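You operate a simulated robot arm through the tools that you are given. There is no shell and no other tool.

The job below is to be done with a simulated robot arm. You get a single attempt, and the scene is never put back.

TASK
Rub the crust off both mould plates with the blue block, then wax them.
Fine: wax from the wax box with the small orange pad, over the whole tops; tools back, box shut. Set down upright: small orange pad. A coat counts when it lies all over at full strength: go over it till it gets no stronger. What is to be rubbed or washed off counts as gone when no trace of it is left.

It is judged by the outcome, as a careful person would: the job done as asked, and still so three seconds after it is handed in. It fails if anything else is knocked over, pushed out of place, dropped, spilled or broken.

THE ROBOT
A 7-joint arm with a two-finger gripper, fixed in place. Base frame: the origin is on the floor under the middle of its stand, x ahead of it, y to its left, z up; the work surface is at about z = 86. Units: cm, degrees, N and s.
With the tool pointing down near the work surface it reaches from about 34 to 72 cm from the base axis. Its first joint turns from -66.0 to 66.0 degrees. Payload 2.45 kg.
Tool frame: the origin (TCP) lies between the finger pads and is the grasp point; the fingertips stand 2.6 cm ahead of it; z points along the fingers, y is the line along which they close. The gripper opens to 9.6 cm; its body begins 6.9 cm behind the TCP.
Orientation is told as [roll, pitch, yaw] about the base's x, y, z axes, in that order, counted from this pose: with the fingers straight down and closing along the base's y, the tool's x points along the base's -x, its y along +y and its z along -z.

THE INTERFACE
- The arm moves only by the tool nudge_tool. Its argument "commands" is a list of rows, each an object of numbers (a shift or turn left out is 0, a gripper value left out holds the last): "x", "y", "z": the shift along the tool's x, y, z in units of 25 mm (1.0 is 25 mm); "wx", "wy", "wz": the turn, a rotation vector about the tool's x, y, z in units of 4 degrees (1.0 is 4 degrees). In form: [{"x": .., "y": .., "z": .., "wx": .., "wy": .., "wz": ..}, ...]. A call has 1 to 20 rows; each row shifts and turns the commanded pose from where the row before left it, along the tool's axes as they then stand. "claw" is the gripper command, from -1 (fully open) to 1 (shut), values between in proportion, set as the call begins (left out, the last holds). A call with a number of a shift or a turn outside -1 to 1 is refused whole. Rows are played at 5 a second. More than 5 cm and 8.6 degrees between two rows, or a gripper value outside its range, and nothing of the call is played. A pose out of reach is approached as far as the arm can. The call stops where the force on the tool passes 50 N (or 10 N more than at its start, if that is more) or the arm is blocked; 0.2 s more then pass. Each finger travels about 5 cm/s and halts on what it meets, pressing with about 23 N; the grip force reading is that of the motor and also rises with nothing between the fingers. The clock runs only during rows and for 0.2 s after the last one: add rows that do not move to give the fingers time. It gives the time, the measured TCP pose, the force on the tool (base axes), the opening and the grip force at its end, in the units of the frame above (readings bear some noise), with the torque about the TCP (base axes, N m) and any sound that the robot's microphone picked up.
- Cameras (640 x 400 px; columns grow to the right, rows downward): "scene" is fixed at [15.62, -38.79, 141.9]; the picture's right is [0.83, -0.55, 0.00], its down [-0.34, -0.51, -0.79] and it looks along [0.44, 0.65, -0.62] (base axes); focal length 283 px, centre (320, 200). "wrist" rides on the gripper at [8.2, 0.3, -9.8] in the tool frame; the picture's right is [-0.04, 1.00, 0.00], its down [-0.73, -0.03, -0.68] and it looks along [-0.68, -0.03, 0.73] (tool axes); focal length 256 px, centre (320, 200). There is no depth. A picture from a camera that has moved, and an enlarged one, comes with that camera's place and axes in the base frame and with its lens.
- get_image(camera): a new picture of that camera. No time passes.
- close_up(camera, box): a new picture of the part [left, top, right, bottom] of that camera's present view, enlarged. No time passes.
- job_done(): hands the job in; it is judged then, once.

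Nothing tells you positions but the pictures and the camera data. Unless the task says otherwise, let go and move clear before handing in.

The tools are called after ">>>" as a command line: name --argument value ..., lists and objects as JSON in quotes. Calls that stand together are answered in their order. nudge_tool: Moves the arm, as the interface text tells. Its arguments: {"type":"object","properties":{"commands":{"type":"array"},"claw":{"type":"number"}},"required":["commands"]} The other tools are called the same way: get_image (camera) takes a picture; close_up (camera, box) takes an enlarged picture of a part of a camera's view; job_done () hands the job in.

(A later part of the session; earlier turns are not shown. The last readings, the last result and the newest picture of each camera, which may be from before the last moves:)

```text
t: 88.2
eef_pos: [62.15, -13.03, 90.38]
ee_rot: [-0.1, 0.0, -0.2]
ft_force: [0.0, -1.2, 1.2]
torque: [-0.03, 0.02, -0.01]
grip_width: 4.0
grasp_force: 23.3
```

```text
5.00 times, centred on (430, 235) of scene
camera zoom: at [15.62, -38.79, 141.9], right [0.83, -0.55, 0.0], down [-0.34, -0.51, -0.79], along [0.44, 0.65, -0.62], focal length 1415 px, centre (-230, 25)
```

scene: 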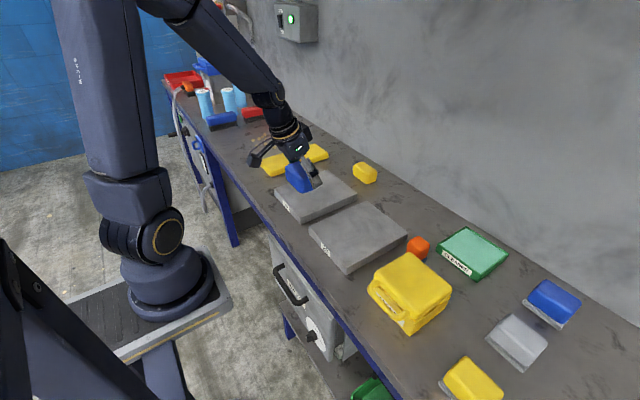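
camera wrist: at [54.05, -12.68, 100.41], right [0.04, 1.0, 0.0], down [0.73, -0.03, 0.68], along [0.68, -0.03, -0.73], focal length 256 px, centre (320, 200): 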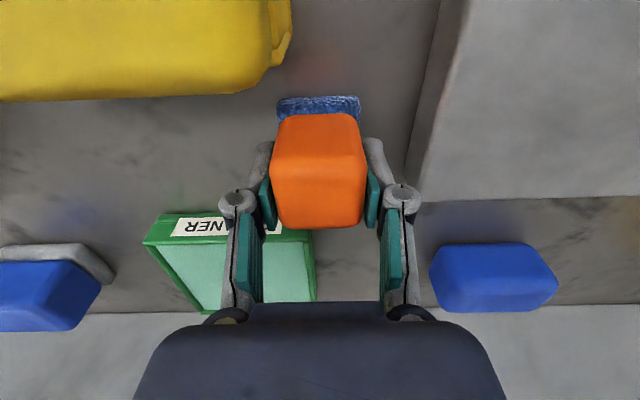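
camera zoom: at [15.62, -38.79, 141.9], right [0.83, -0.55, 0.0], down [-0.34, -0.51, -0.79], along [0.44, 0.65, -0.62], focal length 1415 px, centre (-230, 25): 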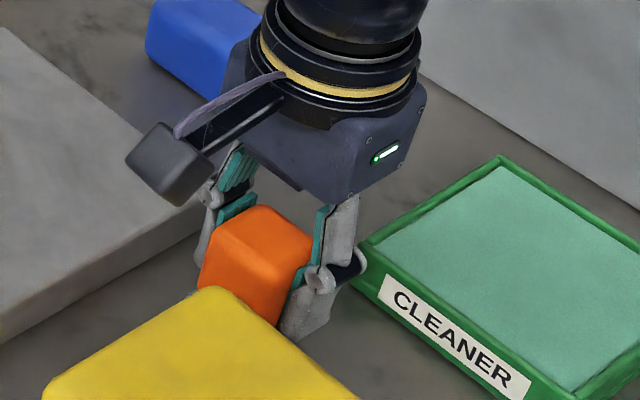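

Gripped (4.0 cm) at home pose (62.15, -13.03, 90.4). I'll lift the pad and set it temporarily on the clean, still dry first plate so the box lid can be opened freely.

>>> nudge_tool --commands '[{"z": -0.8}, {"z": -0.8}, {"z": -0.8}, {"z": -0.8}, {"x": 0.351, "y": 0.914}, {"x": 0.351, "y": 0.914}, {"x": 0.351, "y": 0.914}, {"x": 0.351, "y": 0.914}, {"x": 0.351, "y": 0.914}, {"x": 0.351, "y": 0.914}, {"x": 0.351, "y": 0.914}, {}, {"z": 0.6}, {"z": 0.6}, {"z": 0.6}, {}]'

>>> get_image --camera "wrist"

>>> get_image --camera "scene"

```text
t: 91.6
eef_pos: [55.98, 3.01, 93.78]
ee_rot: [0.1, -0.1, -0.1]
ft_force: [-0.1, 0.6, -1.7]
torque: [0.02, 0.01, 0.03]
grip_width: 4.0
grasp_force: 22.9
```

```text
taken
camera wrist: at [47.87, 3.37, 103.8], right [0.04, 1.0, 0.0], down [0.73, -0.03, 0.68], along [0.68, -0.03, -0.73], focal length 256 px, centre (320, 200)
```

wrist: 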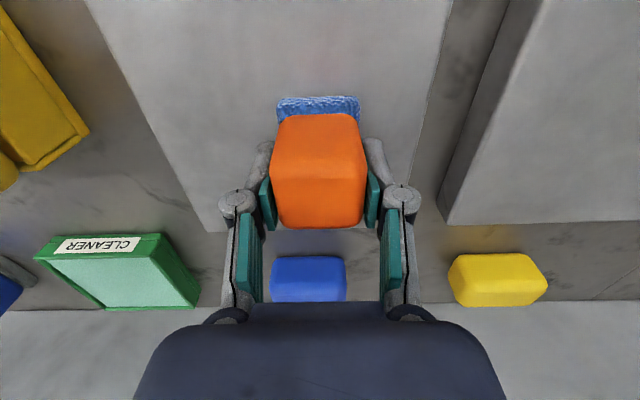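

```text
taken
```

scene: 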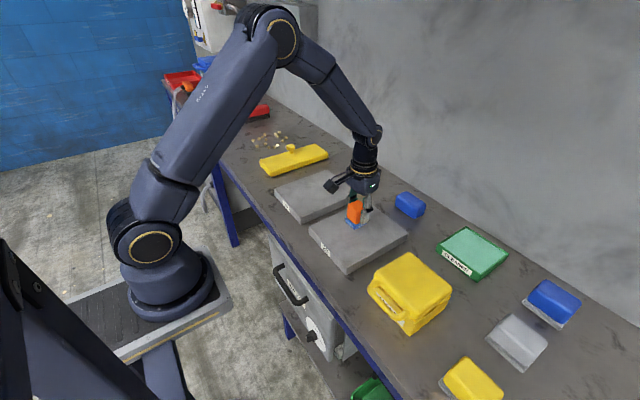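

>>> nudge_tool --commands '[{"z": 0.1}, {"z": 0.06}, {}]'

>>> nudge_tool --commands '[{"z": 0.04}, {}]'

```text
t: 92.4
eef_pos: [56.03, 3.04, 93.45]
ee_rot: [0.0, 0.0, 0.0]
ft_force: [0.1, -1.3, -0.9]
torque: [0.03, 0.02, 0.01]
grip_width: 4.0
grasp_force: 22.7
```

```text
t: 93.0
eef_pos: [56.17, 3.07, 93.3]
ee_rot: [0.0, -0.1, 0.0]
ft_force: [-2.0, 0.7, 11.4]
torque: [-0.03, 0.23, 0.02]
grip_width: 4.03
grasp_force: 23.0
```

The pad stands on the plate. Releasing it and withdrawing upward.

>>> nudge_tool --commands '[{"z": -0.03}, {}]'

>>> nudge_tool --commands '[{}, {}, {}, {}, {}, {}]' --claw -1

>>> nudge_tool --commands '[{"z": -0.4}, {"z": -0.8}, {"z": -0.8}, {"z": -0.8}, {}]'

>>> get_image --camera "wrist"

>>> close_up --camera "scene" --box '[300, 180, 420, 280]'

```text
t: 93.6
eef_pos: [55.97, 3.15, 93.38]
ee_rot: [0.0, -0.1, -0.1]
ft_force: [-0.6, -0.2, 0.4]
torque: [0.01, -0.03, 0.02]
grip_width: 4.01
grasp_force: 22.9
```

```text
t: 95.0
eef_pos: [55.94, 3.2, 93.38]
ee_rot: [0.1, -0.1, -0.2]
ft_force: [-0.2, 0.4, 0.2]
torque: [0.0, 0.0, 0.0]
grip_width: 9.6
grasp_force: 0.1
```

```text
t: 96.2
eef_pos: [55.99, 3.14, 100.46]
ee_rot: [-0.1, 0.0, 0.0]
ft_force: [-0.7, 0.3, 0.4]
torque: [-0.02, -0.02, 0.0]
grip_width: 9.61
grasp_force: 0.0
```

```text
taken
camera wrist: at [47.93, 3.44, 110.55], right [0.04, 1.0, 0.0], down [0.73, -0.03, 0.68], along [0.68, -0.03, -0.73], focal length 256 px, centre (320, 200)
```

wrist: 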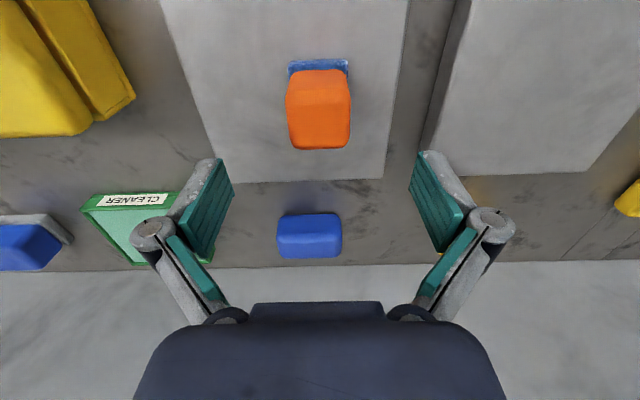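

```text
4.00 times, centred on (360, 230) of scene
camera zoom: at [15.62, -38.79, 141.9], right [0.83, -0.55, 0.0], down [-0.34, -0.51, -0.79], along [0.44, 0.65, -0.62], focal length 1132 px, centre (160, 80)
```

zoom: 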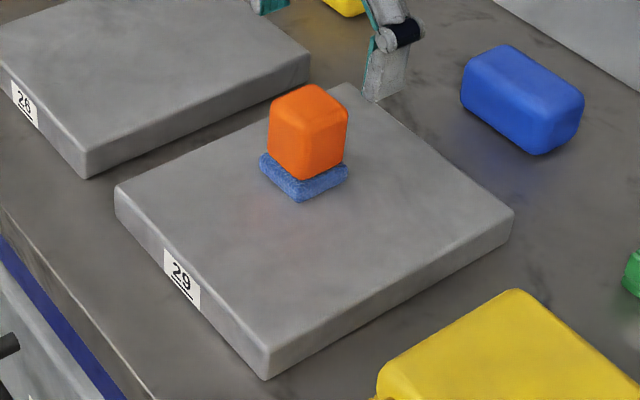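

The pad stands safely upright on the plate. Now I'll set up to view the wax box handle closely before opening the lid.

>>> nudge_tool --commands '[{"z": -0.7}, {"z": -0.7}, {"x": 0.72, "y": -0.765}, {"x": 0.72, "y": -0.765}, {"x": 0.72, "y": -0.765}, {"x": 0.72, "y": -0.765}, {"x": 0.72, "y": -0.765}, {"x": 0.72, "y": -0.765}, {"x": 0.72, "y": -0.765}, {"x": 0.72, "y": -0.765}, {"x": 0.72, "y": -0.765}, {"x": 0.72, "y": -0.765}, {}]' --claw 0.0

>>> get_image --camera "wrist"

>>> close_up --camera "scene" --box '[360, 245, 460, 335]'

```text
t: 99.0
eef_pos: [37.97, -16.23, 103.89]
ee_rot: [0.0, 0.1, 0.0]
ft_force: [0.0, 0.9, 0.4]
torque: [0.0, 0.03, -0.02]
grip_width: 4.81
grasp_force: 0.1
```

```text
taken
camera wrist: at [29.87, -15.93, 113.92], right [0.04, 1.0, 0.0], down [0.73, -0.03, 0.68], along [0.68, -0.03, -0.73], focal length 256 px, centre (320, 200)
```

wrist: 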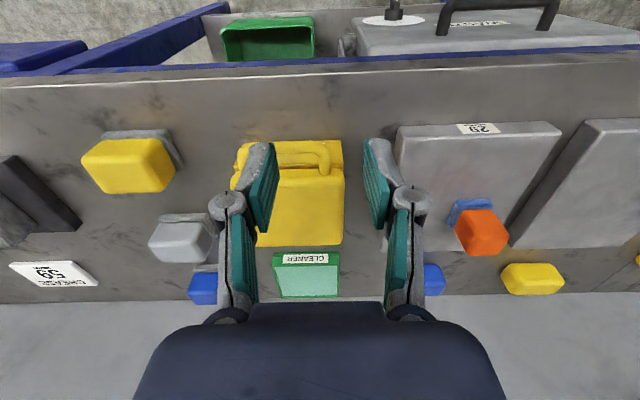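

```text
4.44 times, centred on (410, 290) of scene
camera zoom: at [15.62, -38.79, 141.9], right [0.83, -0.55, 0.0], down [-0.34, -0.51, -0.79], along [0.44, 0.65, -0.62], focal length 1258 px, centre (-80, -200)
```

zoom: 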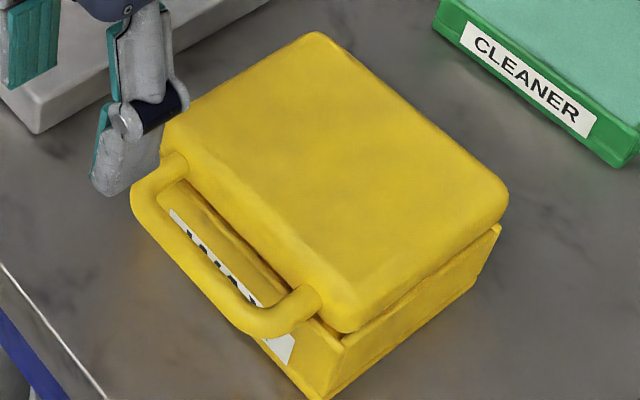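

>>> close_up --camera "wrist" --box '[225, 130, 385, 260]'

```text
3.08 times, centred on (305, 195) of wrist
camera zoom: at [29.87, -15.93, 113.92], right [0.04, 1.0, 0.0], down [0.73, -0.03, 0.68], along [0.68, -0.03, -0.73], focal length 788 px, centre (366, 215)
```

zoom: 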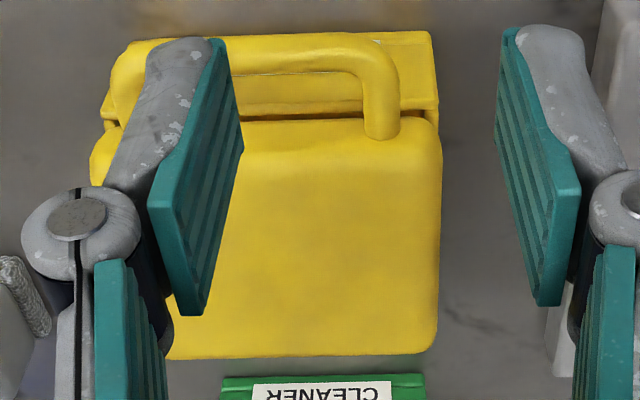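

The handle bar sits at about (43.3, -20, 91.7), and the gap behind it is too narrow for a finger, so I'll lift it from below/front with closed fingers, tool pitched forward, and swing the lid open. First I'll close the fingers and pitch 40° above the box.

>>> nudge_tool --commands '[{"x": -0.7, "y": -0.377, "z": -0.3}, {"x": -0.7, "y": -0.377, "z": -0.3}, {"x": -0.7, "y": -0.377, "z": -0.3}, {"x": -0.7, "y": -0.377, "z": -0.3}, {"wy": -1}, {"wy": -1}, {"wy": -1}, {"wy": -1}, {"wy": -1}, {"wy": -1}, {"wy": -1}, {"wy": -1}, {"wy": -1}, {"wy": -1}, {}]' --claw 1

>>> get_image --camera "wrist"

>>> get_image --camera "scene"

```text
t: 102.2
eef_pos: [44.92, -19.77, 106.9]
ee_rot: [0.0, -40.0, 0.0]
ft_force: [0.1, 0.1, -0.1]
torque: [0.01, -0.01, -0.03]
grip_width: 0.0
grasp_force: 23.4
```

```text
taken
camera wrist: at [32.49, -19.52, 109.42], right [0.03, 1.0, 0.03], down [0.12, -0.03, 0.99], along [0.99, -0.03, -0.13], focal length 256 px, centre (320, 200)
```

wrist: 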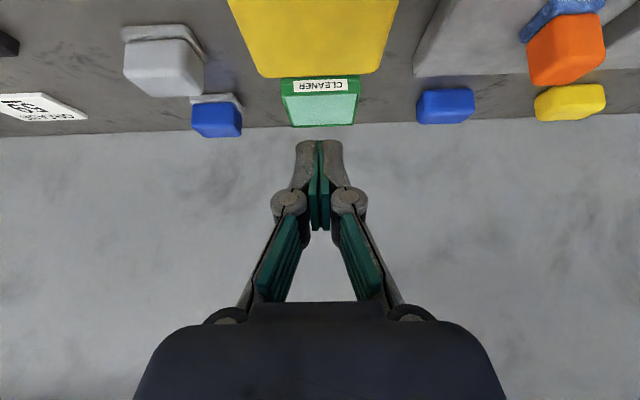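

```text
taken
```

scene: 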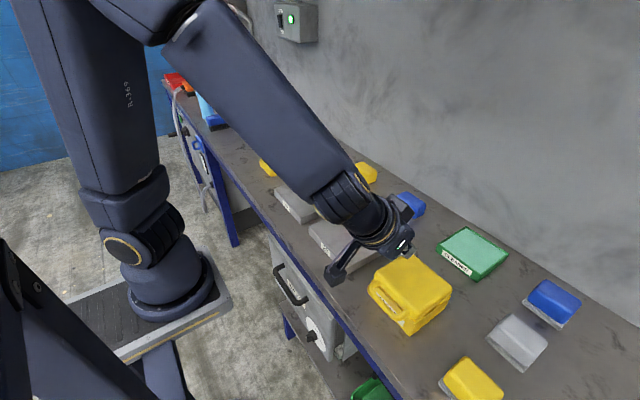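

Now moving the fingers in front of the handle (toward the base), above the bench edge.

>>> nudge_tool --commands '[{"x": 0.803, "y": -0.015, "z": 0.188}, {"x": 0.803, "y": -0.015, "z": 0.188}, {"x": 0.803, "y": -0.015, "z": 0.188}, {"x": 0.803, "y": -0.015, "z": 0.188}, {"x": 0.803, "y": -0.015, "z": 0.188}, {"x": 0.803, "y": -0.015, "z": 0.188}, {}]'

>>> get_image --camera "wrist"

>>> close_up --camera "scene" --box '[320, 210, 480, 340]'

```text
t: 103.8
eef_pos: [37.61, -20.12, 97.02]
ee_rot: [0.0, -40.0, 0.0]
ft_force: [-0.2, 0.6, -0.9]
torque: [0.04, 0.0, 0.01]
grip_width: 0.0
grasp_force: 23.3
```

```text
taken
camera wrist: at [25.09, -19.72, 99.41], right [0.03, 1.0, 0.03], down [0.13, -0.03, 0.99], along [0.99, -0.03, -0.13], focal length 256 px, centre (320, 200)
```

wrist: 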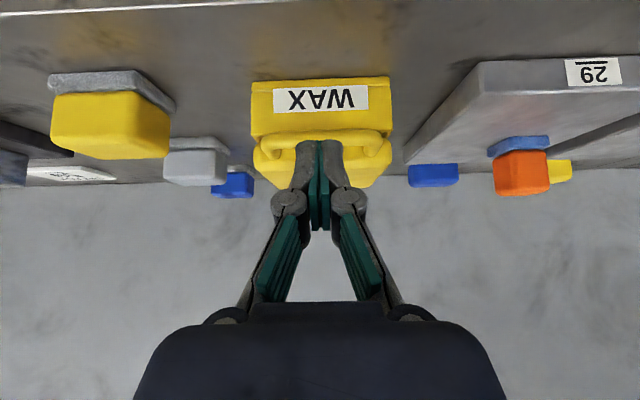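

```text
3.08 times, centred on (400, 275) of scene
camera zoom: at [15.62, -38.79, 141.9], right [0.83, -0.55, 0.0], down [-0.34, -0.51, -0.79], along [0.44, 0.65, -0.62], focal length 871 px, centre (74, -31)
```

zoom: 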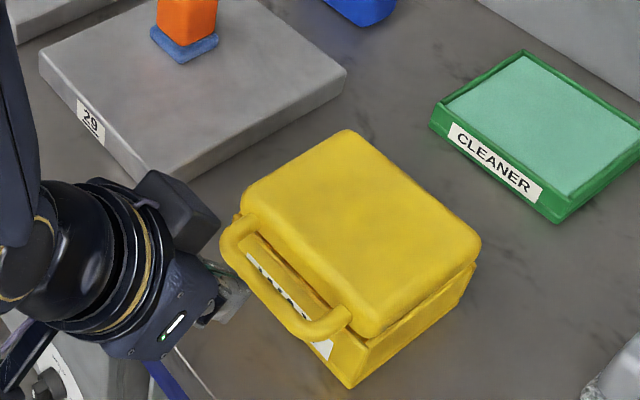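

>>> close_up --camera "wrist" --box '[235, 65, 405, 200]'

```text
2.96 times, centred on (320, 132) of wrist
camera zoom: at [25.09, -19.72, 99.41], right [0.03, 1.0, 0.03], down [0.13, -0.03, 0.99], along [0.99, -0.03, -0.13], focal length 758 px, centre (320, 400)
```

zoom: 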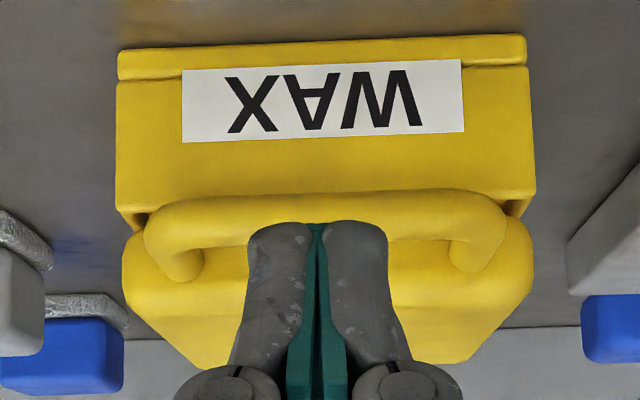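

From this low view, the bar centre is at about (42.8, -20, 92.6) and the base top at z≈91. I'll drop slightly and slide the fingertips under the bar.

>>> nudge_tool --commands '[{"x": 0.258}, {"x": 0.258}, {"z": 0.448}, {"z": 0.448}, {"z": 0.448}, {"z": 0.448}, {"z": 0.448}, {}]'

>>> get_image --camera "wrist"

>>> close_up --camera "scene" --box '[320, 210, 480, 340]'

```text
t: 105.6
eef_pos: [40.26, -20.03, 91.86]
ee_rot: [-0.1, -40.0, 0.0]
ft_force: [0.3, 0.0, 0.2]
torque: [0.02, 0.0, -0.01]
grip_width: 0.01
grasp_force: 23.5
```

```text
taken
camera wrist: at [27.68, -19.67, 94.41], right [0.03, 1.0, 0.03], down [0.13, -0.03, 0.99], along [0.99, -0.03, -0.13], focal length 256 px, centre (320, 200)
```

wrist: 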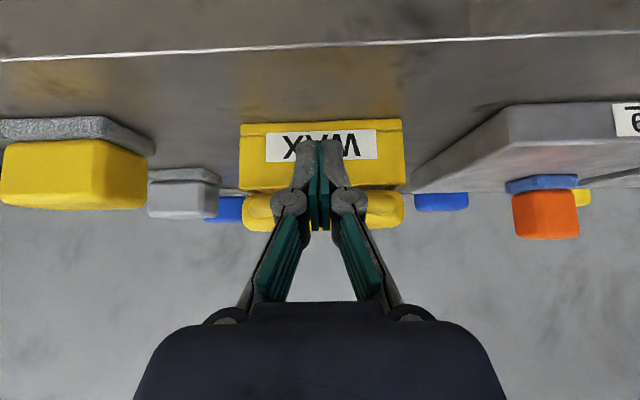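

```text
3.08 times, centred on (400, 275) of scene
camera zoom: at [15.62, -38.79, 141.9], right [0.83, -0.55, 0.0], down [-0.34, -0.51, -0.79], along [0.44, 0.65, -0.62], focal length 871 px, centre (74, -31)
```

zoom: 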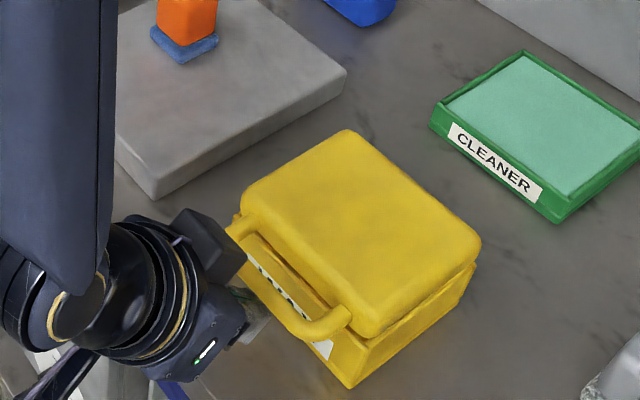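

The fingertips are under the bar. Raising gently to find contact and see the lid respond.

>>> nudge_tool --commands '[{"x": -0.1286, "z": -0.1532}, {"x": -0.1286, "z": -0.1532}, {"x": -0.1286, "z": -0.1532}, {"x": -0.1286, "z": -0.1532}, {}]'

>>> get_image --camera "wrist"

>>> close_up --camera "scene" --box '[320, 210, 480, 340]'

```text
t: 106.8
eef_pos: [40.31, -20.01, 93.79]
ee_rot: [0.0, -40.0, 0.0]
ft_force: [-0.3, 0.1, 0.0]
torque: [-0.06, 0.01, 0.0]
grip_width: 0.0
grasp_force: 23.0
```

```text
taken
camera wrist: at [27.69, -19.75, 96.37], right [0.03, 1.0, 0.03], down [0.13, -0.03, 0.99], along [0.99, -0.03, -0.13], focal length 256 px, centre (320, 200)
```

wrist: 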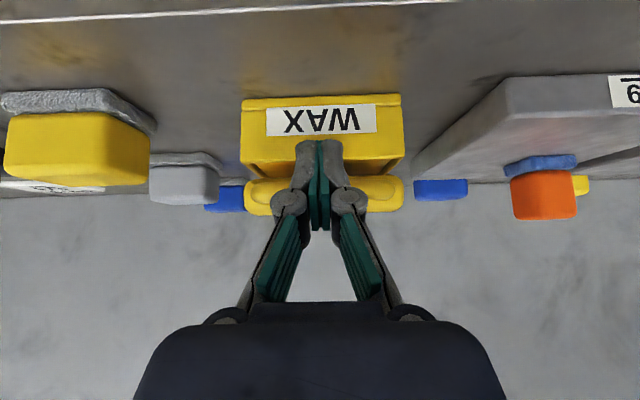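

```text
3.08 times, centred on (400, 275) of scene
camera zoom: at [15.62, -38.79, 141.9], right [0.83, -0.55, 0.0], down [-0.34, -0.51, -0.79], along [0.44, 0.65, -0.62], focal length 871 px, centre (74, -31)
```

zoom: 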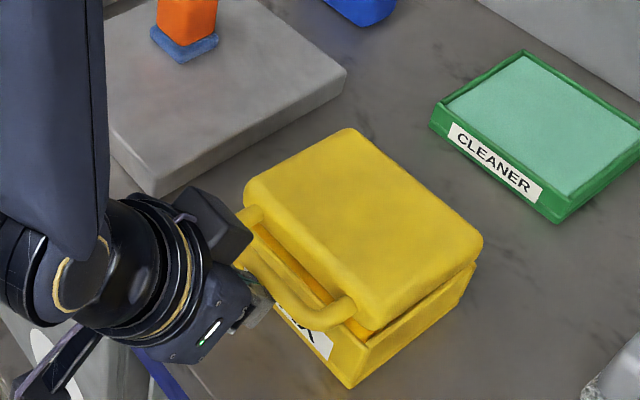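

The lid is lifting easily. I'll follow its arc upward.

>>> nudge_tool --commands '[{"x": -0.361, "z": -0.243}, {"x": -0.361, "z": -0.243}, {"x": -0.476, "z": -0.222}, {"x": -0.476, "z": -0.222}, {"x": -0.508, "z": -0.135}, {"x": -0.508, "z": -0.135}, {}]'

>>> get_image --camera "wrist"

>>> close_up --camera "scene" --box '[320, 190, 500, 340]'

```text
t: 108.4
eef_pos: [43.4, -20.07, 100.38]
ee_rot: [0.0, -40.0, 0.0]
ft_force: [-1.0, 0.5, 0.4]
torque: [0.01, 0.0, -0.02]
grip_width: 0.02
grasp_force: 22.8
```

```text
taken
camera wrist: at [30.89, -19.74, 102.91], right [0.03, 1.0, 0.03], down [0.13, -0.03, 0.99], along [0.99, -0.03, -0.13], focal length 256 px, centre (320, 200)
```

wrist: 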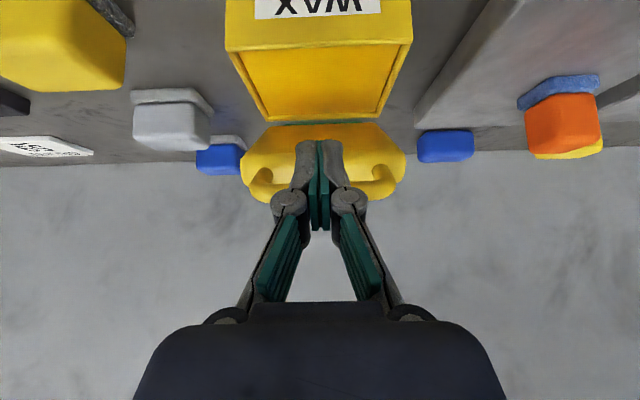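

```text
2.67 times, centred on (410, 265) of scene
camera zoom: at [15.62, -38.79, 141.9], right [0.83, -0.55, 0.0], down [-0.34, -0.51, -0.79], along [0.44, 0.65, -0.62], focal length 755 px, centre (80, 27)
```

zoom: 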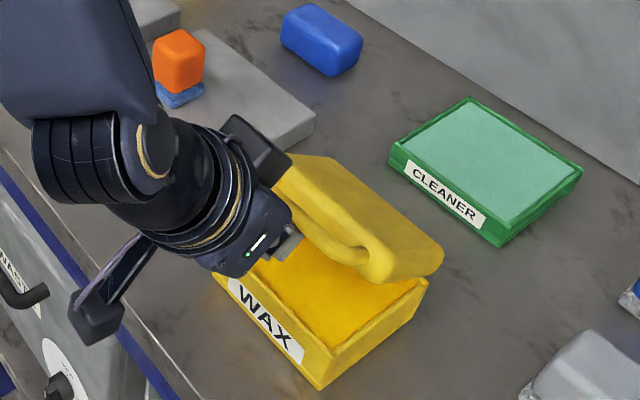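

The box is opening nicely and the wax is visible. Continuing along the arc toward vertical.

>>> nudge_tool --commands '[{"x": -0.548, "z": -0.034}, {"x": -0.548, "z": -0.034}, {"x": -0.523, "z": 0.045}, {"x": -0.523, "z": 0.045}, {"x": -0.507, "z": 0.136}, {"x": -0.507, "z": 0.136}, {}]'

>>> get_image --camera "wrist"

>>> close_up --camera "scene" --box '[320, 190, 500, 340]'

```text
t: 110.0
eef_pos: [49.95, -20.01, 105.06]
ee_rot: [0.0, -40.0, 0.1]
ft_force: [-0.4, -0.3, -0.8]
torque: [0.01, 0.0, 0.0]
grip_width: 0.0
grasp_force: 28.3
```

```text
taken
camera wrist: at [37.45, -19.75, 107.53], right [0.03, 1.0, 0.03], down [0.13, -0.03, 0.99], along [0.99, -0.03, -0.13], focal length 256 px, centre (320, 200)
```

wrist: 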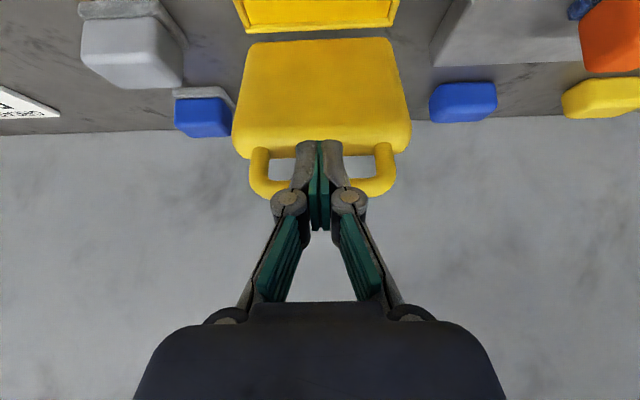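

```text
2.67 times, centred on (410, 265) of scene
camera zoom: at [15.62, -38.79, 141.9], right [0.83, -0.55, 0.0], down [-0.34, -0.51, -0.79], along [0.44, 0.65, -0.62], focal length 755 px, centre (80, 27)
```

zoom: 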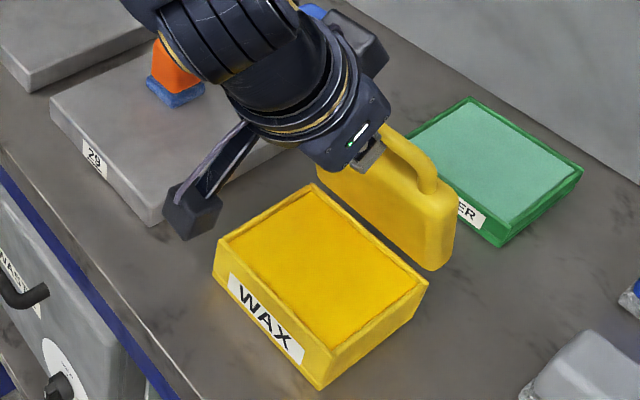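

The lid is near vertical. Pushing it on past vertical carefully.

>>> nudge_tool --commands '[{"x": -0.477, "z": 0.223}, {"x": -0.477, "z": 0.223}, {"x": -0.431, "z": 0.302}, {"x": -0.431, "z": 0.302}, {}]'

>>> get_image --camera "wrist"

>>> close_up --camera "scene" --box '[340, 170, 520, 320]'

```text
t: 111.2
eef_pos: [55.01, -20.1, 105.9]
ee_rot: [0.0, -40.1, -0.1]
ft_force: [0.0, -0.4, -0.1]
torque: [0.02, 0.0, -0.02]
grip_width: 0.0
grasp_force: 28.4
```

```text
taken
camera wrist: at [42.52, -19.72, 108.4], right [0.03, 1.0, 0.03], down [0.13, -0.03, 0.99], along [0.99, -0.03, -0.13], focal length 256 px, centre (320, 200)
```

wrist: 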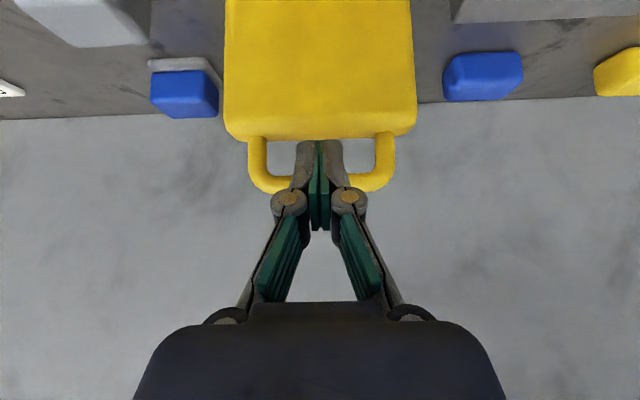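

```text
2.67 times, centred on (430, 245) of scene
camera zoom: at [15.62, -38.79, 141.9], right [0.83, -0.55, 0.0], down [-0.34, -0.51, -0.79], along [0.44, 0.65, -0.62], focal length 755 px, centre (27, 80)
```

zoom: 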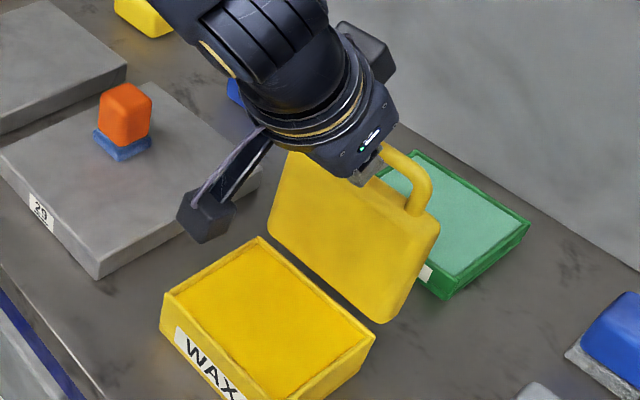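

>>> nudge_tool --commands '[{"x": -0.372, "z": 0.372}, {"x": -0.372, "z": 0.372}, {}]'

>>> get_image --camera "wrist"

>>> close_up --camera "scene" --box '[340, 170, 520, 320]'

```text
t: 112.0
eef_pos: [57.67, -20.07, 105.7]
ee_rot: [0.0, -40.0, -0.1]
ft_force: [-0.1, -0.1, 0.9]
torque: [-0.03, 0.01, 0.02]
grip_width: 0.0
grasp_force: 28.7
```

```text
taken
camera wrist: at [45.25, -19.75, 108.18], right [0.03, 1.0, 0.03], down [0.12, -0.03, 0.99], along [0.99, -0.03, -0.13], focal length 256 px, centre (320, 200)
```

wrist: 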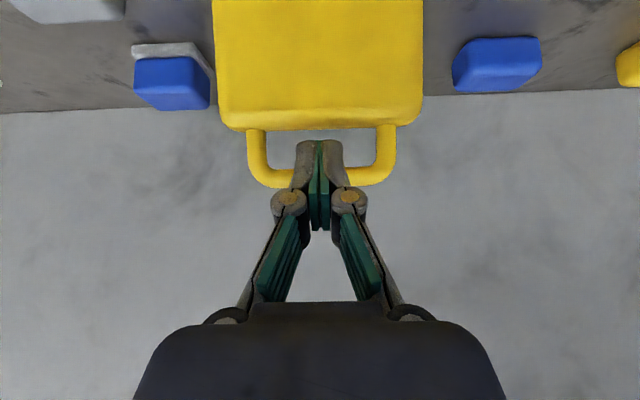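

```text
2.67 times, centred on (430, 245) of scene
camera zoom: at [15.62, -38.79, 141.9], right [0.83, -0.55, 0.0], down [-0.34, -0.51, -0.79], along [0.44, 0.65, -0.62], focal length 755 px, centre (27, 80)
```

zoom: 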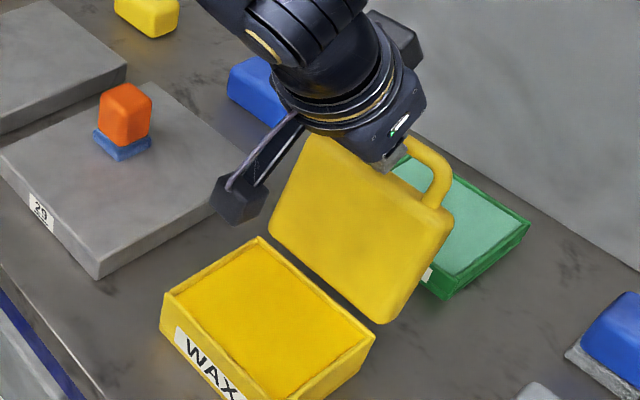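

The lid is past vertical. Backing off a little to see whether it stays.

>>> nudge_tool --commands '[{"x": 0.306, "z": -0.257}, {"x": 0.306, "z": -0.257}, {}, {}, {}]'

>>> get_image --camera "wrist"

>>> close_up --camera "scene" --box '[340, 170, 520, 320]'

```text
t: 113.2
eef_pos: [55.84, -20.02, 105.48]
ee_rot: [0.0, -40.0, 0.0]
ft_force: [-1.0, -1.1, 0.2]
torque: [0.02, -0.01, 0.01]
grip_width: 0.02
grasp_force: 28.4
```

```text
taken
camera wrist: at [43.29, -19.74, 108.13], right [0.03, 1.0, 0.03], down [0.13, -0.03, 0.99], along [0.99, -0.03, -0.13], focal length 256 px, centre (320, 200)
```

wrist: 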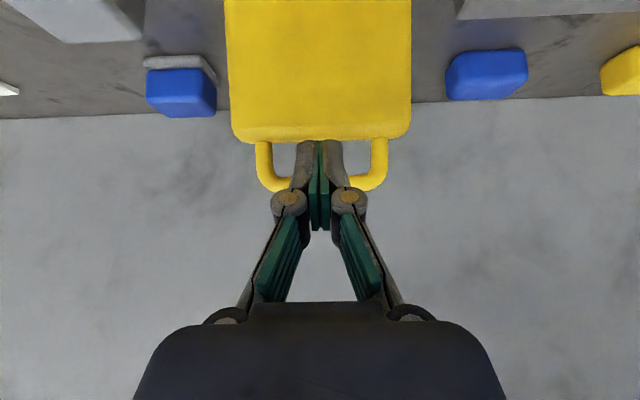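

```text
2.67 times, centred on (430, 245) of scene
camera zoom: at [15.62, -38.79, 141.9], right [0.83, -0.55, 0.0], down [-0.34, -0.51, -0.79], along [0.44, 0.65, -0.62], focal length 755 px, centre (27, 80)
```

zoom: 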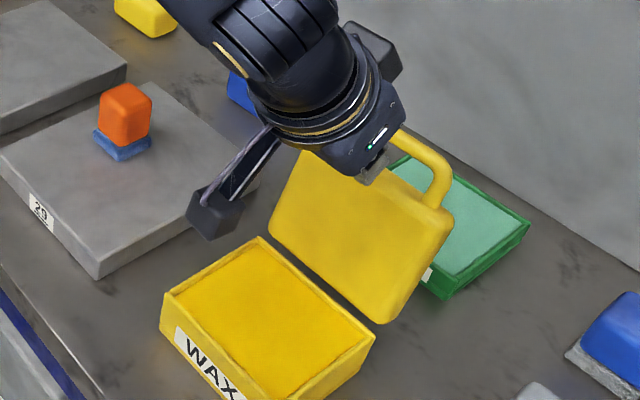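

The lid stays open. Withdrawing the fingers, straightening the tool, and heading back over the orange pad.

>>> nudge_tool --commands '[{"x": 0.613, "z": -0.514}, {"x": 0.613, "z": -0.514}, {"x": -0.385, "z": -0.46}, {"x": -0.385, "z": -0.46}, {"wy": 1}, {"wy": 1}, {"wy": 1}, {"wy": 1}, {"wy": 1}, {"wy": 1}, {"wy": 1}, {"wy": 1}, {"wy": 1}, {"wy": 1}, {}]' --claw -0.6

>>> get_image --camera "wrist"

>>> get_image --camera "scene"

```text
t: 116.4
eef_pos: [51.72, -19.98, 108.75]
ee_rot: [0.0, 0.1, 0.0]
ft_force: [0.1, -0.5, -0.6]
torque: [-0.01, 0.0, -0.03]
grip_width: 7.7
grasp_force: 0.1
```

```text
taken
camera wrist: at [43.62, -19.71, 118.75], right [0.04, 1.0, 0.0], down [0.73, -0.03, 0.68], along [0.68, -0.03, -0.73], focal length 256 px, centre (320, 200)
```

wrist: 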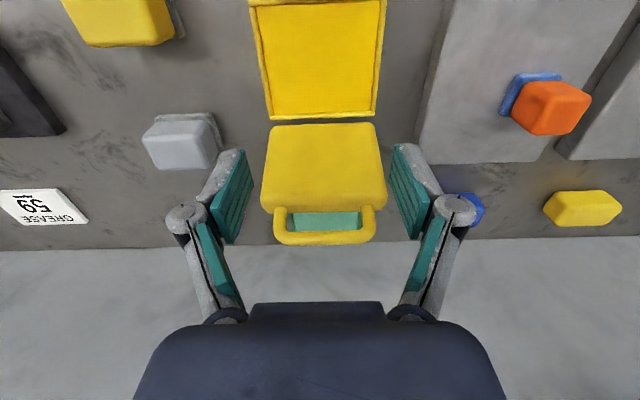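

```text
taken
```

scene: 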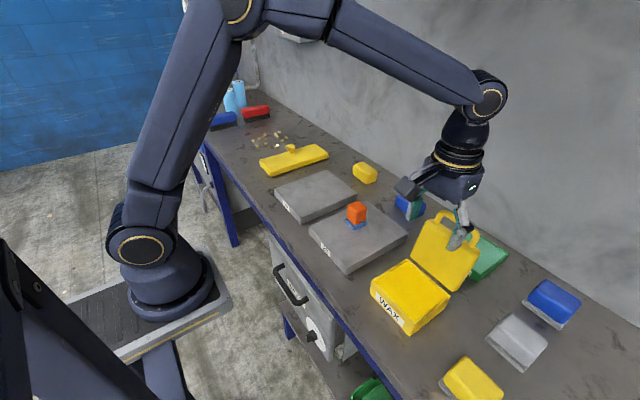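

Lid stands open on its own. Moving over the pad on the plate and lowering.

>>> nudge_tool --commands '[{"y": 0.925}, {"y": 0.925}, {"y": 0.925}, {"y": 0.925}, {"y": 0.925, "x": -0.283}, {"y": 0.925, "x": -0.283}, {"y": 0.925, "x": -0.283}, {"y": 0.925, "x": -0.283}, {"y": 0.925, "x": -0.283}, {"y": 0.925, "x": -0.283}, {"z": 0.75}, {"z": 0.75}, {"z": 0.75}, {"z": 0.75}, {}]'

>>> get_image --camera "wrist"

```text
t: 119.6
eef_pos: [56.0, 3.17, 101.11]
ee_rot: [-0.1, 0.1, -0.1]
ft_force: [0.5, 0.1, -0.6]
torque: [0.04, 0.01, -0.03]
grip_width: 7.64
grasp_force: 0.1
```

```text
taken
camera wrist: at [47.87, 3.43, 111.12], right [0.04, 1.0, 0.0], down [0.73, -0.03, 0.68], along [0.68, -0.03, -0.73], focal length 256 px, centre (320, 200)
```

wrist: 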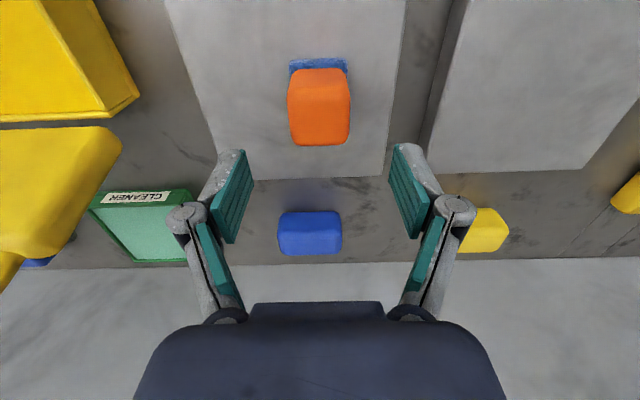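

>>> nudge_tool --commands '[{"z": 0.75}, {"z": 0.75}, {"z": 0.75}, {"z": 0.75}, {}]'

>>> nudge_tool --commands '[{}, {}, {}, {}, {}]' --claw 1

>>> get_image --camera "wrist"

```text
t: 120.8
eef_pos: [56.01, 3.16, 93.53]
ee_rot: [0.0, 0.1, -0.2]
ft_force: [-0.3, 0.9, 0.0]
torque: [0.0, -0.03, 0.0]
grip_width: 7.67
grasp_force: 0.1
```

```text
t: 122.0
eef_pos: [56.1, 3.04, 93.66]
ee_rot: [0.0, 0.0, -0.1]
ft_force: [-0.1, -0.7, -0.2]
torque: [0.02, 0.03, 0.02]
grip_width: 3.99
grasp_force: 22.5
```

```text
taken
camera wrist: at [47.93, 3.41, 103.69], right [0.04, 1.0, 0.0], down [0.73, -0.03, 0.68], along [0.68, -0.03, -0.73], focal length 256 px, centre (320, 200)
```

wrist: 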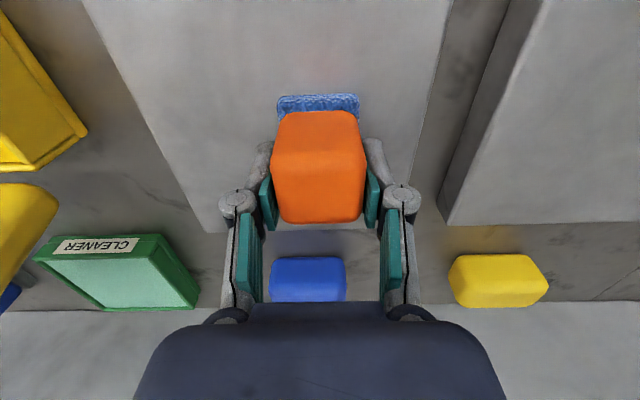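

Pad gripped firmly. Lifting and carrying it over the open wax box.

>>> nudge_tool --commands '[{"z": -0.76}, {"z": -0.76}, {"z": -0.76}, {"z": -0.76}, {"z": -0.76}, {"x": 0.204, "y": -0.928}, {"x": 0.204, "y": -0.928}, {"x": 0.204, "y": -0.928}, {"x": 0.204, "y": -0.928}, {"x": 0.204, "y": -0.928}, {"x": 0.204, "y": -0.928}, {"x": 0.204, "y": -0.928}, {"x": 0.204, "y": -0.928}, {"x": 0.204, "y": -0.928}, {"x": 0.204, "y": -0.928}, {}, {"z": 0.6}, {"z": 0.6}, {}]'

>>> get_image --camera "wrist"

>>> close_up --camera "scene" --box '[340, 180, 500, 340]'

```text
t: 126.0
eef_pos: [50.8, -20.16, 100.15]
ee_rot: [0.0, 0.0, 0.1]
ft_force: [0.5, -0.6, -1.1]
torque: [0.04, -0.03, 0.02]
grip_width: 4.02
grasp_force: 23.3
```

```text
taken
camera wrist: at [42.78, -19.85, 110.2], right [0.04, 1.0, 0.0], down [0.73, -0.03, 0.68], along [0.68, -0.03, -0.73], focal length 256 px, centre (320, 200)
```

wrist: 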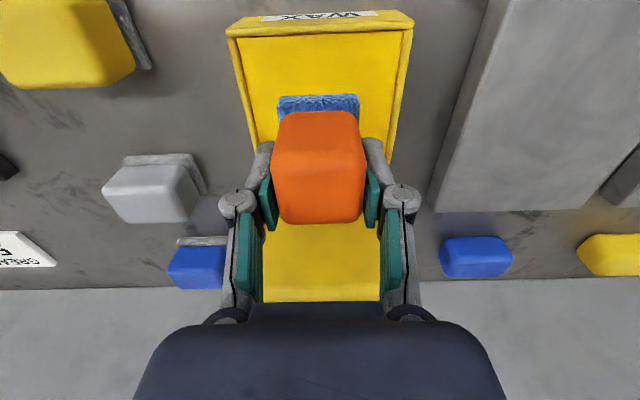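

```text
2.50 times, centred on (420, 260) of scene
camera zoom: at [15.62, -38.79, 141.9], right [0.83, -0.55, 0.0], down [-0.34, -0.51, -0.79], along [0.44, 0.65, -0.62], focal length 708 px, centre (70, 50)
```

zoom: 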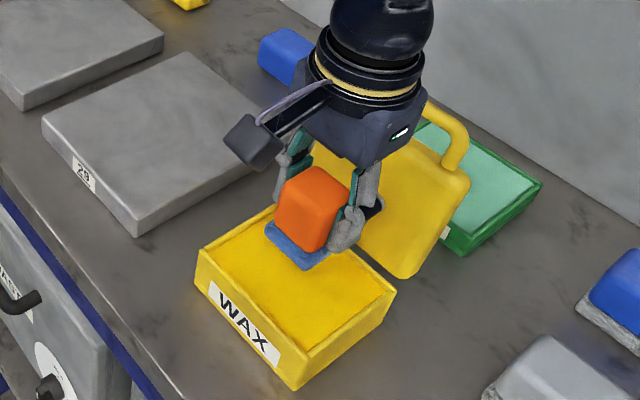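

Pad is centred over the wax. Lowering to touch it.

>>> nudge_tool --commands '[{"z": 0.55}, {"z": 0.55}, {"z": 0.55}, {}]'

>>> nudge_tool --commands '[{"z": 0.12}, {"z": 0.12}, {}]'

```text
t: 127.0
eef_pos: [50.84, -20.06, 95.9]
ee_rot: [-0.1, 0.0, 0.0]
ft_force: [-0.1, 0.3, -0.4]
torque: [0.0, -0.02, 0.01]
grip_width: 4.0
grasp_force: 22.8
```

```text
t: 127.8
eef_pos: [50.79, -20.05, 95.38]
ee_rot: [0.0, 0.0, -0.2]
ft_force: [-0.6, 0.5, -0.2]
torque: [0.01, 0.0, 0.01]
grip_width: 4.02
grasp_force: 23.5
```

>>> nudge_tool --commands '[{"z": 0.1}, {"z": 0.1}, {}]'

>>> close_up --camera "scene" --box '[370, 220, 460, 330]'

```text
t: 128.6
eef_pos: [51.0, -20.1, 94.99]
ee_rot: [-0.1, -0.2, -0.1]
ft_force: [-2.3, 1.5, 26.3]
torque: [0.1, 0.02, 0.01]
grip_width: 4.06
grasp_force: 23.1
```

```text
3.64 times, centred on (415, 275) of scene
camera zoom: at [15.57, -38.77, 141.92], right [0.83, -0.55, 0.0], down [-0.34, -0.51, -0.79], along [0.44, 0.65, -0.62], focal length 1029 px, centre (-26, -73)
```

zoom: 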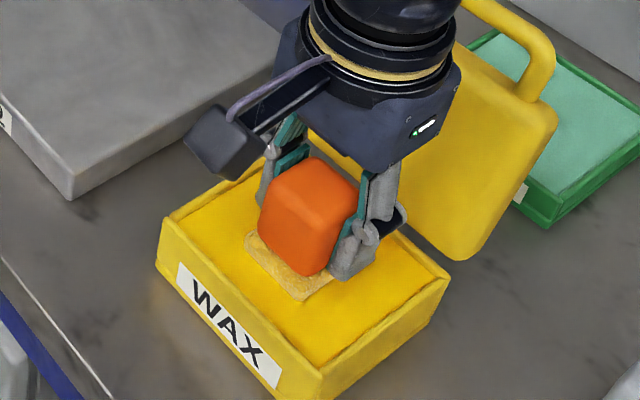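

The sole has turned wax-yellow. A brief rub in the wax to load it fully, then lifting out.

>>> nudge_tool --commands '[{"z": -0.04}, {"x": 0.3}, {"x": -0.3}, {"x": -0.3}, {"x": 0.3}, {"z": -0.5}, {"z": -0.8}, {"z": -0.8}, {"z": -0.8}, {}]'

>>> close_up --camera "scene" --box '[340, 180, 500, 340]'

>>> get_image --camera "wrist"

```text
t: 130.8
eef_pos: [50.83, -20.03, 102.27]
ee_rot: [0.1, 0.0, 0.1]
ft_force: [-0.7, 0.3, -0.8]
torque: [-0.03, 0.0, 0.02]
grip_width: 4.03
grasp_force: 23.2
```

```text
2.50 times, centred on (420, 260) of scene
camera zoom: at [15.62, -38.79, 141.9], right [0.83, -0.55, 0.0], down [-0.34, -0.51, -0.79], along [0.44, 0.65, -0.62], focal length 708 px, centre (70, 50)
```

zoom: 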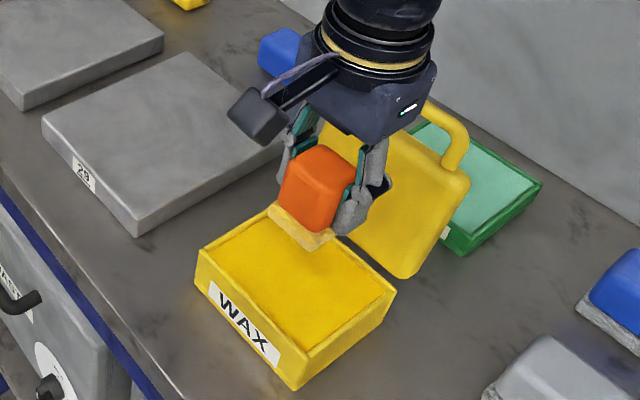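

```text
taken
camera wrist: at [42.76, -19.77, 112.31], right [0.04, 1.0, 0.0], down [0.73, -0.03, 0.68], along [0.68, -0.03, -0.73], focal length 256 px, centre (320, 200)
```

wrist: 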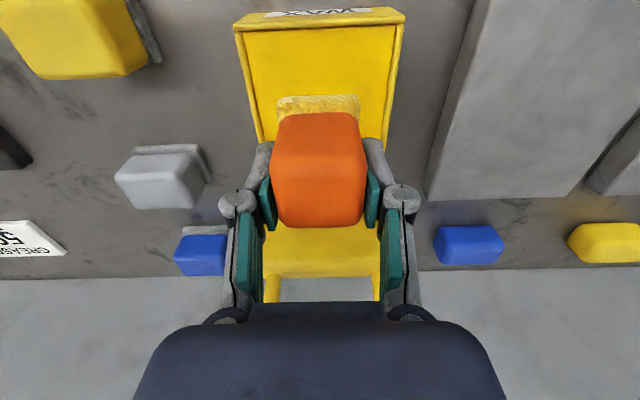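

The pad is loaded. Carrying it to the near −y corner of the first plate and lowering to contact.

>>> nudge_tool --commands '[{"x": 0.276, "y": 0.847}, {"x": 0.276, "y": 0.847}, {"x": 0.276, "y": 0.847}, {"x": 0.276, "y": 0.847}, {"x": 0.276, "y": 0.847}, {"x": 0.276, "y": 0.847}, {"x": 0.276, "y": 0.847}, {}, {"z": 0.82}, {"z": 0.82}, {"z": 0.82}, {"z": 0.7}, {}]'

>>> nudge_tool --commands '[{"z": 0.1}, {"z": 0.08}, {}]'

```text
t: 133.6
eef_pos: [46.15, -5.37, 94.22]
ee_rot: [0.0, -0.1, -0.1]
ft_force: [-0.2, 0.2, -0.9]
torque: [-0.02, 0.02, 0.02]
grip_width: 4.02
grasp_force: 23.1
```

```text
t: 134.4
eef_pos: [45.99, -5.3, 93.81]
ee_rot: [0.0, 0.0, 0.0]
ft_force: [-0.4, 0.4, -0.8]
torque: [0.01, -0.03, 0.02]
grip_width: 4.0
grasp_force: 23.3
```

>>> nudge_tool --commands '[{"z": 0.08}, {}]'

>>> nudge_tool --commands '[{"z": 0.04}, {}]'

```text
t: 135.0
eef_pos: [46.11, -5.37, 93.75]
ee_rot: [0.0, 0.0, 0.0]
ft_force: [-0.2, -0.8, -0.2]
torque: [0.01, 0.0, 0.03]
grip_width: 4.01
grasp_force: 23.4
```

```text
t: 135.6
eef_pos: [46.02, -5.38, 93.63]
ee_rot: [0.0, 0.0, -0.1]
ft_force: [0.5, -0.2, -1.2]
torque: [-0.01, -0.02, -0.04]
grip_width: 4.0
grasp_force: 23.0
```

>>> nudge_tool --commands '[{"z": 0.04}, {}]'

>>> nudge_tool --commands '[{"z": 0.04}, {}]'

```text
t: 136.2
eef_pos: [46.04, -5.36, 93.46]
ee_rot: [0.0, 0.0, -0.1]
ft_force: [-0.3, 0.0, -0.8]
torque: [-0.02, 0.0, -0.03]
grip_width: 4.03
grasp_force: 23.4
```

```text
t: 136.8
eef_pos: [45.97, -5.19, 93.41]
ee_rot: [-0.1, -0.1, -0.1]
ft_force: [-1.7, -0.3, 10.4]
torque: [-0.04, -0.12, -0.01]
grip_width: 4.02
grasp_force: 23.0
```

Contact at 10 N. First waxing stroke along x.

>>> nudge_tool --commands '[{"x": 0.2}, {"x": -0.625}, {"x": -0.625}, {"x": -0.625}, {"x": -0.625}, {"x": -0.625}, {"x": -0.625}, {"x": -0.625}, {"x": -0.625}, {"x": -0.625}, {"x": -0.625}, {"x": -0.625}, {}]'

>>> close_up --camera "scene" --box '[300, 180, 420, 280]'

>>> get_image --camera "wrist"

```text
t: 139.6
eef_pos: [62.87, -5.29, 93.32]
ee_rot: [0.1, -0.1, 0.0]
ft_force: [0.9, -0.7, -0.8]
torque: [-0.02, -0.01, 0.0]
grip_width: 4.02
grasp_force: 23.1
```

```text
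4.00 times, centred on (360, 230) of scene
camera zoom: at [15.62, -38.79, 141.9], right [0.83, -0.55, 0.0], down [-0.34, -0.51, -0.79], along [0.44, 0.65, -0.62], focal length 1132 px, centre (160, 80)
```

zoom: 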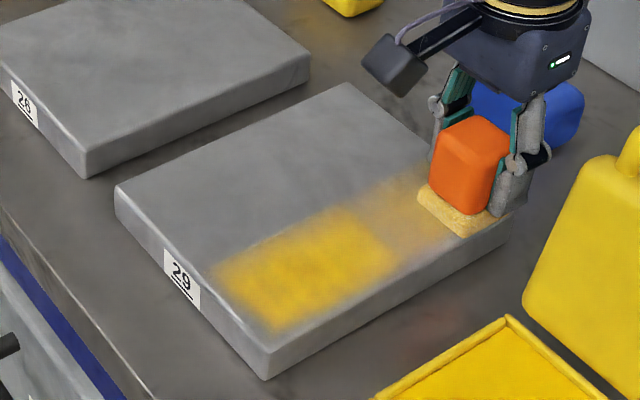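

```text
taken
camera wrist: at [54.69, -5.01, 103.45], right [0.04, 1.0, 0.0], down [0.73, -0.03, 0.68], along [0.68, -0.03, -0.73], focal length 256 px, centre (320, 200)
```

wrist: 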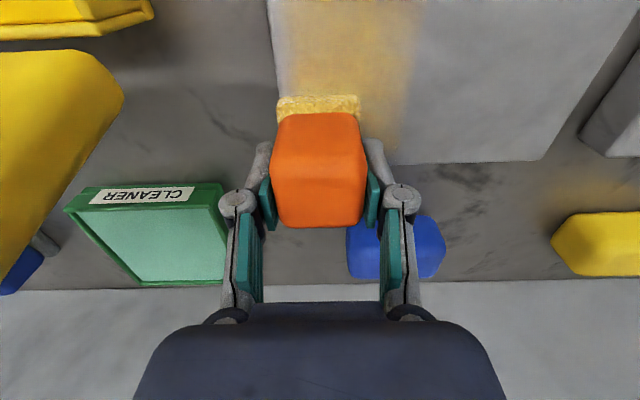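

Wax is laying down well for the first half, then paler — either the contact got light or the wax is running out. I'll re-establish contact and stroke back to find out.

>>> nudge_tool --commands '[{"z": 0.04}, {}]'

>>> nudge_tool --commands '[{"z": 0.03}, {}]'

```text
t: 140.2
eef_pos: [62.79, -5.3, 93.3]
ee_rot: [0.1, -0.1, -0.1]
ft_force: [-2.8, -0.5, 12.3]
torque: [0.03, 0.04, 0.02]
grip_width: 4.03
grasp_force: 22.7
```

```text
t: 140.8
eef_pos: [62.85, -5.26, 93.41]
ee_rot: [0.0, -0.1, -0.1]
ft_force: [-5.8, -1.3, 26.8]
torque: [-0.05, 0.29, 0.0]
grip_width: 4.02
grasp_force: 22.8
```

>>> nudge_tool --commands '[{"z": -0.035}, {"x": -0.4}, {"x": 0.6}, {"x": 0.6}, {"x": 0.6}, {"x": 0.6}, {"x": 0.6}, {"x": 0.6}, {"x": 0.6}, {}]'

>>> close_up --camera "scene" --box '[300, 180, 420, 280]'

```text
t: 143.0
eef_pos: [53.17, -5.31, 93.37]
ee_rot: [0.1, 0.1, -0.1]
ft_force: [-0.2, 0.1, -0.9]
torque: [-0.02, 0.01, -0.01]
grip_width: 4.02
grasp_force: 23.1
```

```text
4.00 times, centred on (360, 230) of scene
camera zoom: at [15.62, -38.79, 141.9], right [0.83, -0.55, 0.0], down [-0.34, -0.51, -0.79], along [0.44, 0.65, -0.62], focal length 1132 px, centre (160, 80)
```

zoom: 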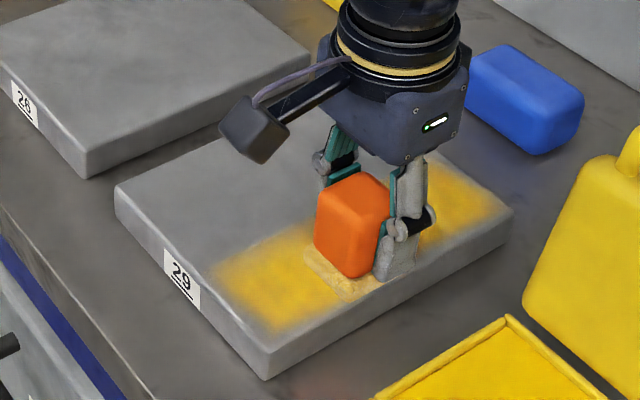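

The far part is now strong too: it was just contact loss. I'll keep adjusting the height and work the lane again, going right to the near and −y edges.

>>> nudge_tool --commands '[{"z": 0.045}, {}]'

>>> nudge_tool --commands '[{"z": 0.03}, {}]'

```text
t: 143.6
eef_pos: [53.24, -5.34, 93.3]
ee_rot: [0.0, -0.1, 0.0]
ft_force: [-1.3, 1.9, 4.5]
torque: [0.04, 0.08, -0.03]
grip_width: 4.03
grasp_force: 22.8
```

```text
t: 144.2
eef_pos: [53.16, -5.3, 93.2]
ee_rot: [0.1, -0.1, -0.1]
ft_force: [-10.2, 1.2, 20.3]
torque: [0.05, 0.4, 0.0]
grip_width: 4.03
grasp_force: 23.3
```

>>> nudge_tool --commands '[{"x": 0.55, "y": -0.24}, {"x": 0.55}, {"x": 0.55}, {"x": 0.55}, {"x": 0.55}, {"x": 0.55}, {}]'

>>> nudge_tool --commands '[{"z": 0.04}, {}]'

>>> close_up --camera "scene" --box '[300, 180, 420, 280]'

```text
t: 145.8
eef_pos: [45.09, -5.92, 93.26]
ee_rot: [0.0, -0.3, 0.1]
ft_force: [11.2, -0.5, 21.8]
torque: [0.02, -0.49, 0.0]
grip_width: 4.03
grasp_force: 22.6
```

```text
t: 146.4
eef_pos: [44.93, -6.11, 93.03]
ee_rot: [0.0, -0.1, 0.2]
ft_force: [9.0, 1.1, 25.9]
torque: [0.07, -0.2, -0.02]
grip_width: 4.02
grasp_force: 22.9
```

```text
4.00 times, centred on (360, 230) of scene
camera zoom: at [15.61, -38.78, 141.91], right [0.83, -0.55, 0.0], down [-0.34, -0.51, -0.79], along [0.44, 0.65, -0.62], focal length 1132 px, centre (160, 80)
```

zoom: 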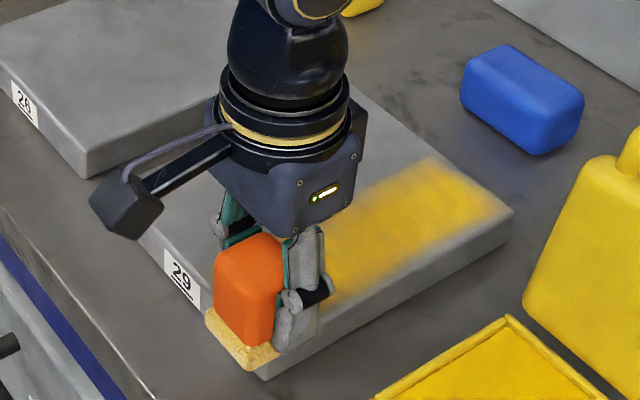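

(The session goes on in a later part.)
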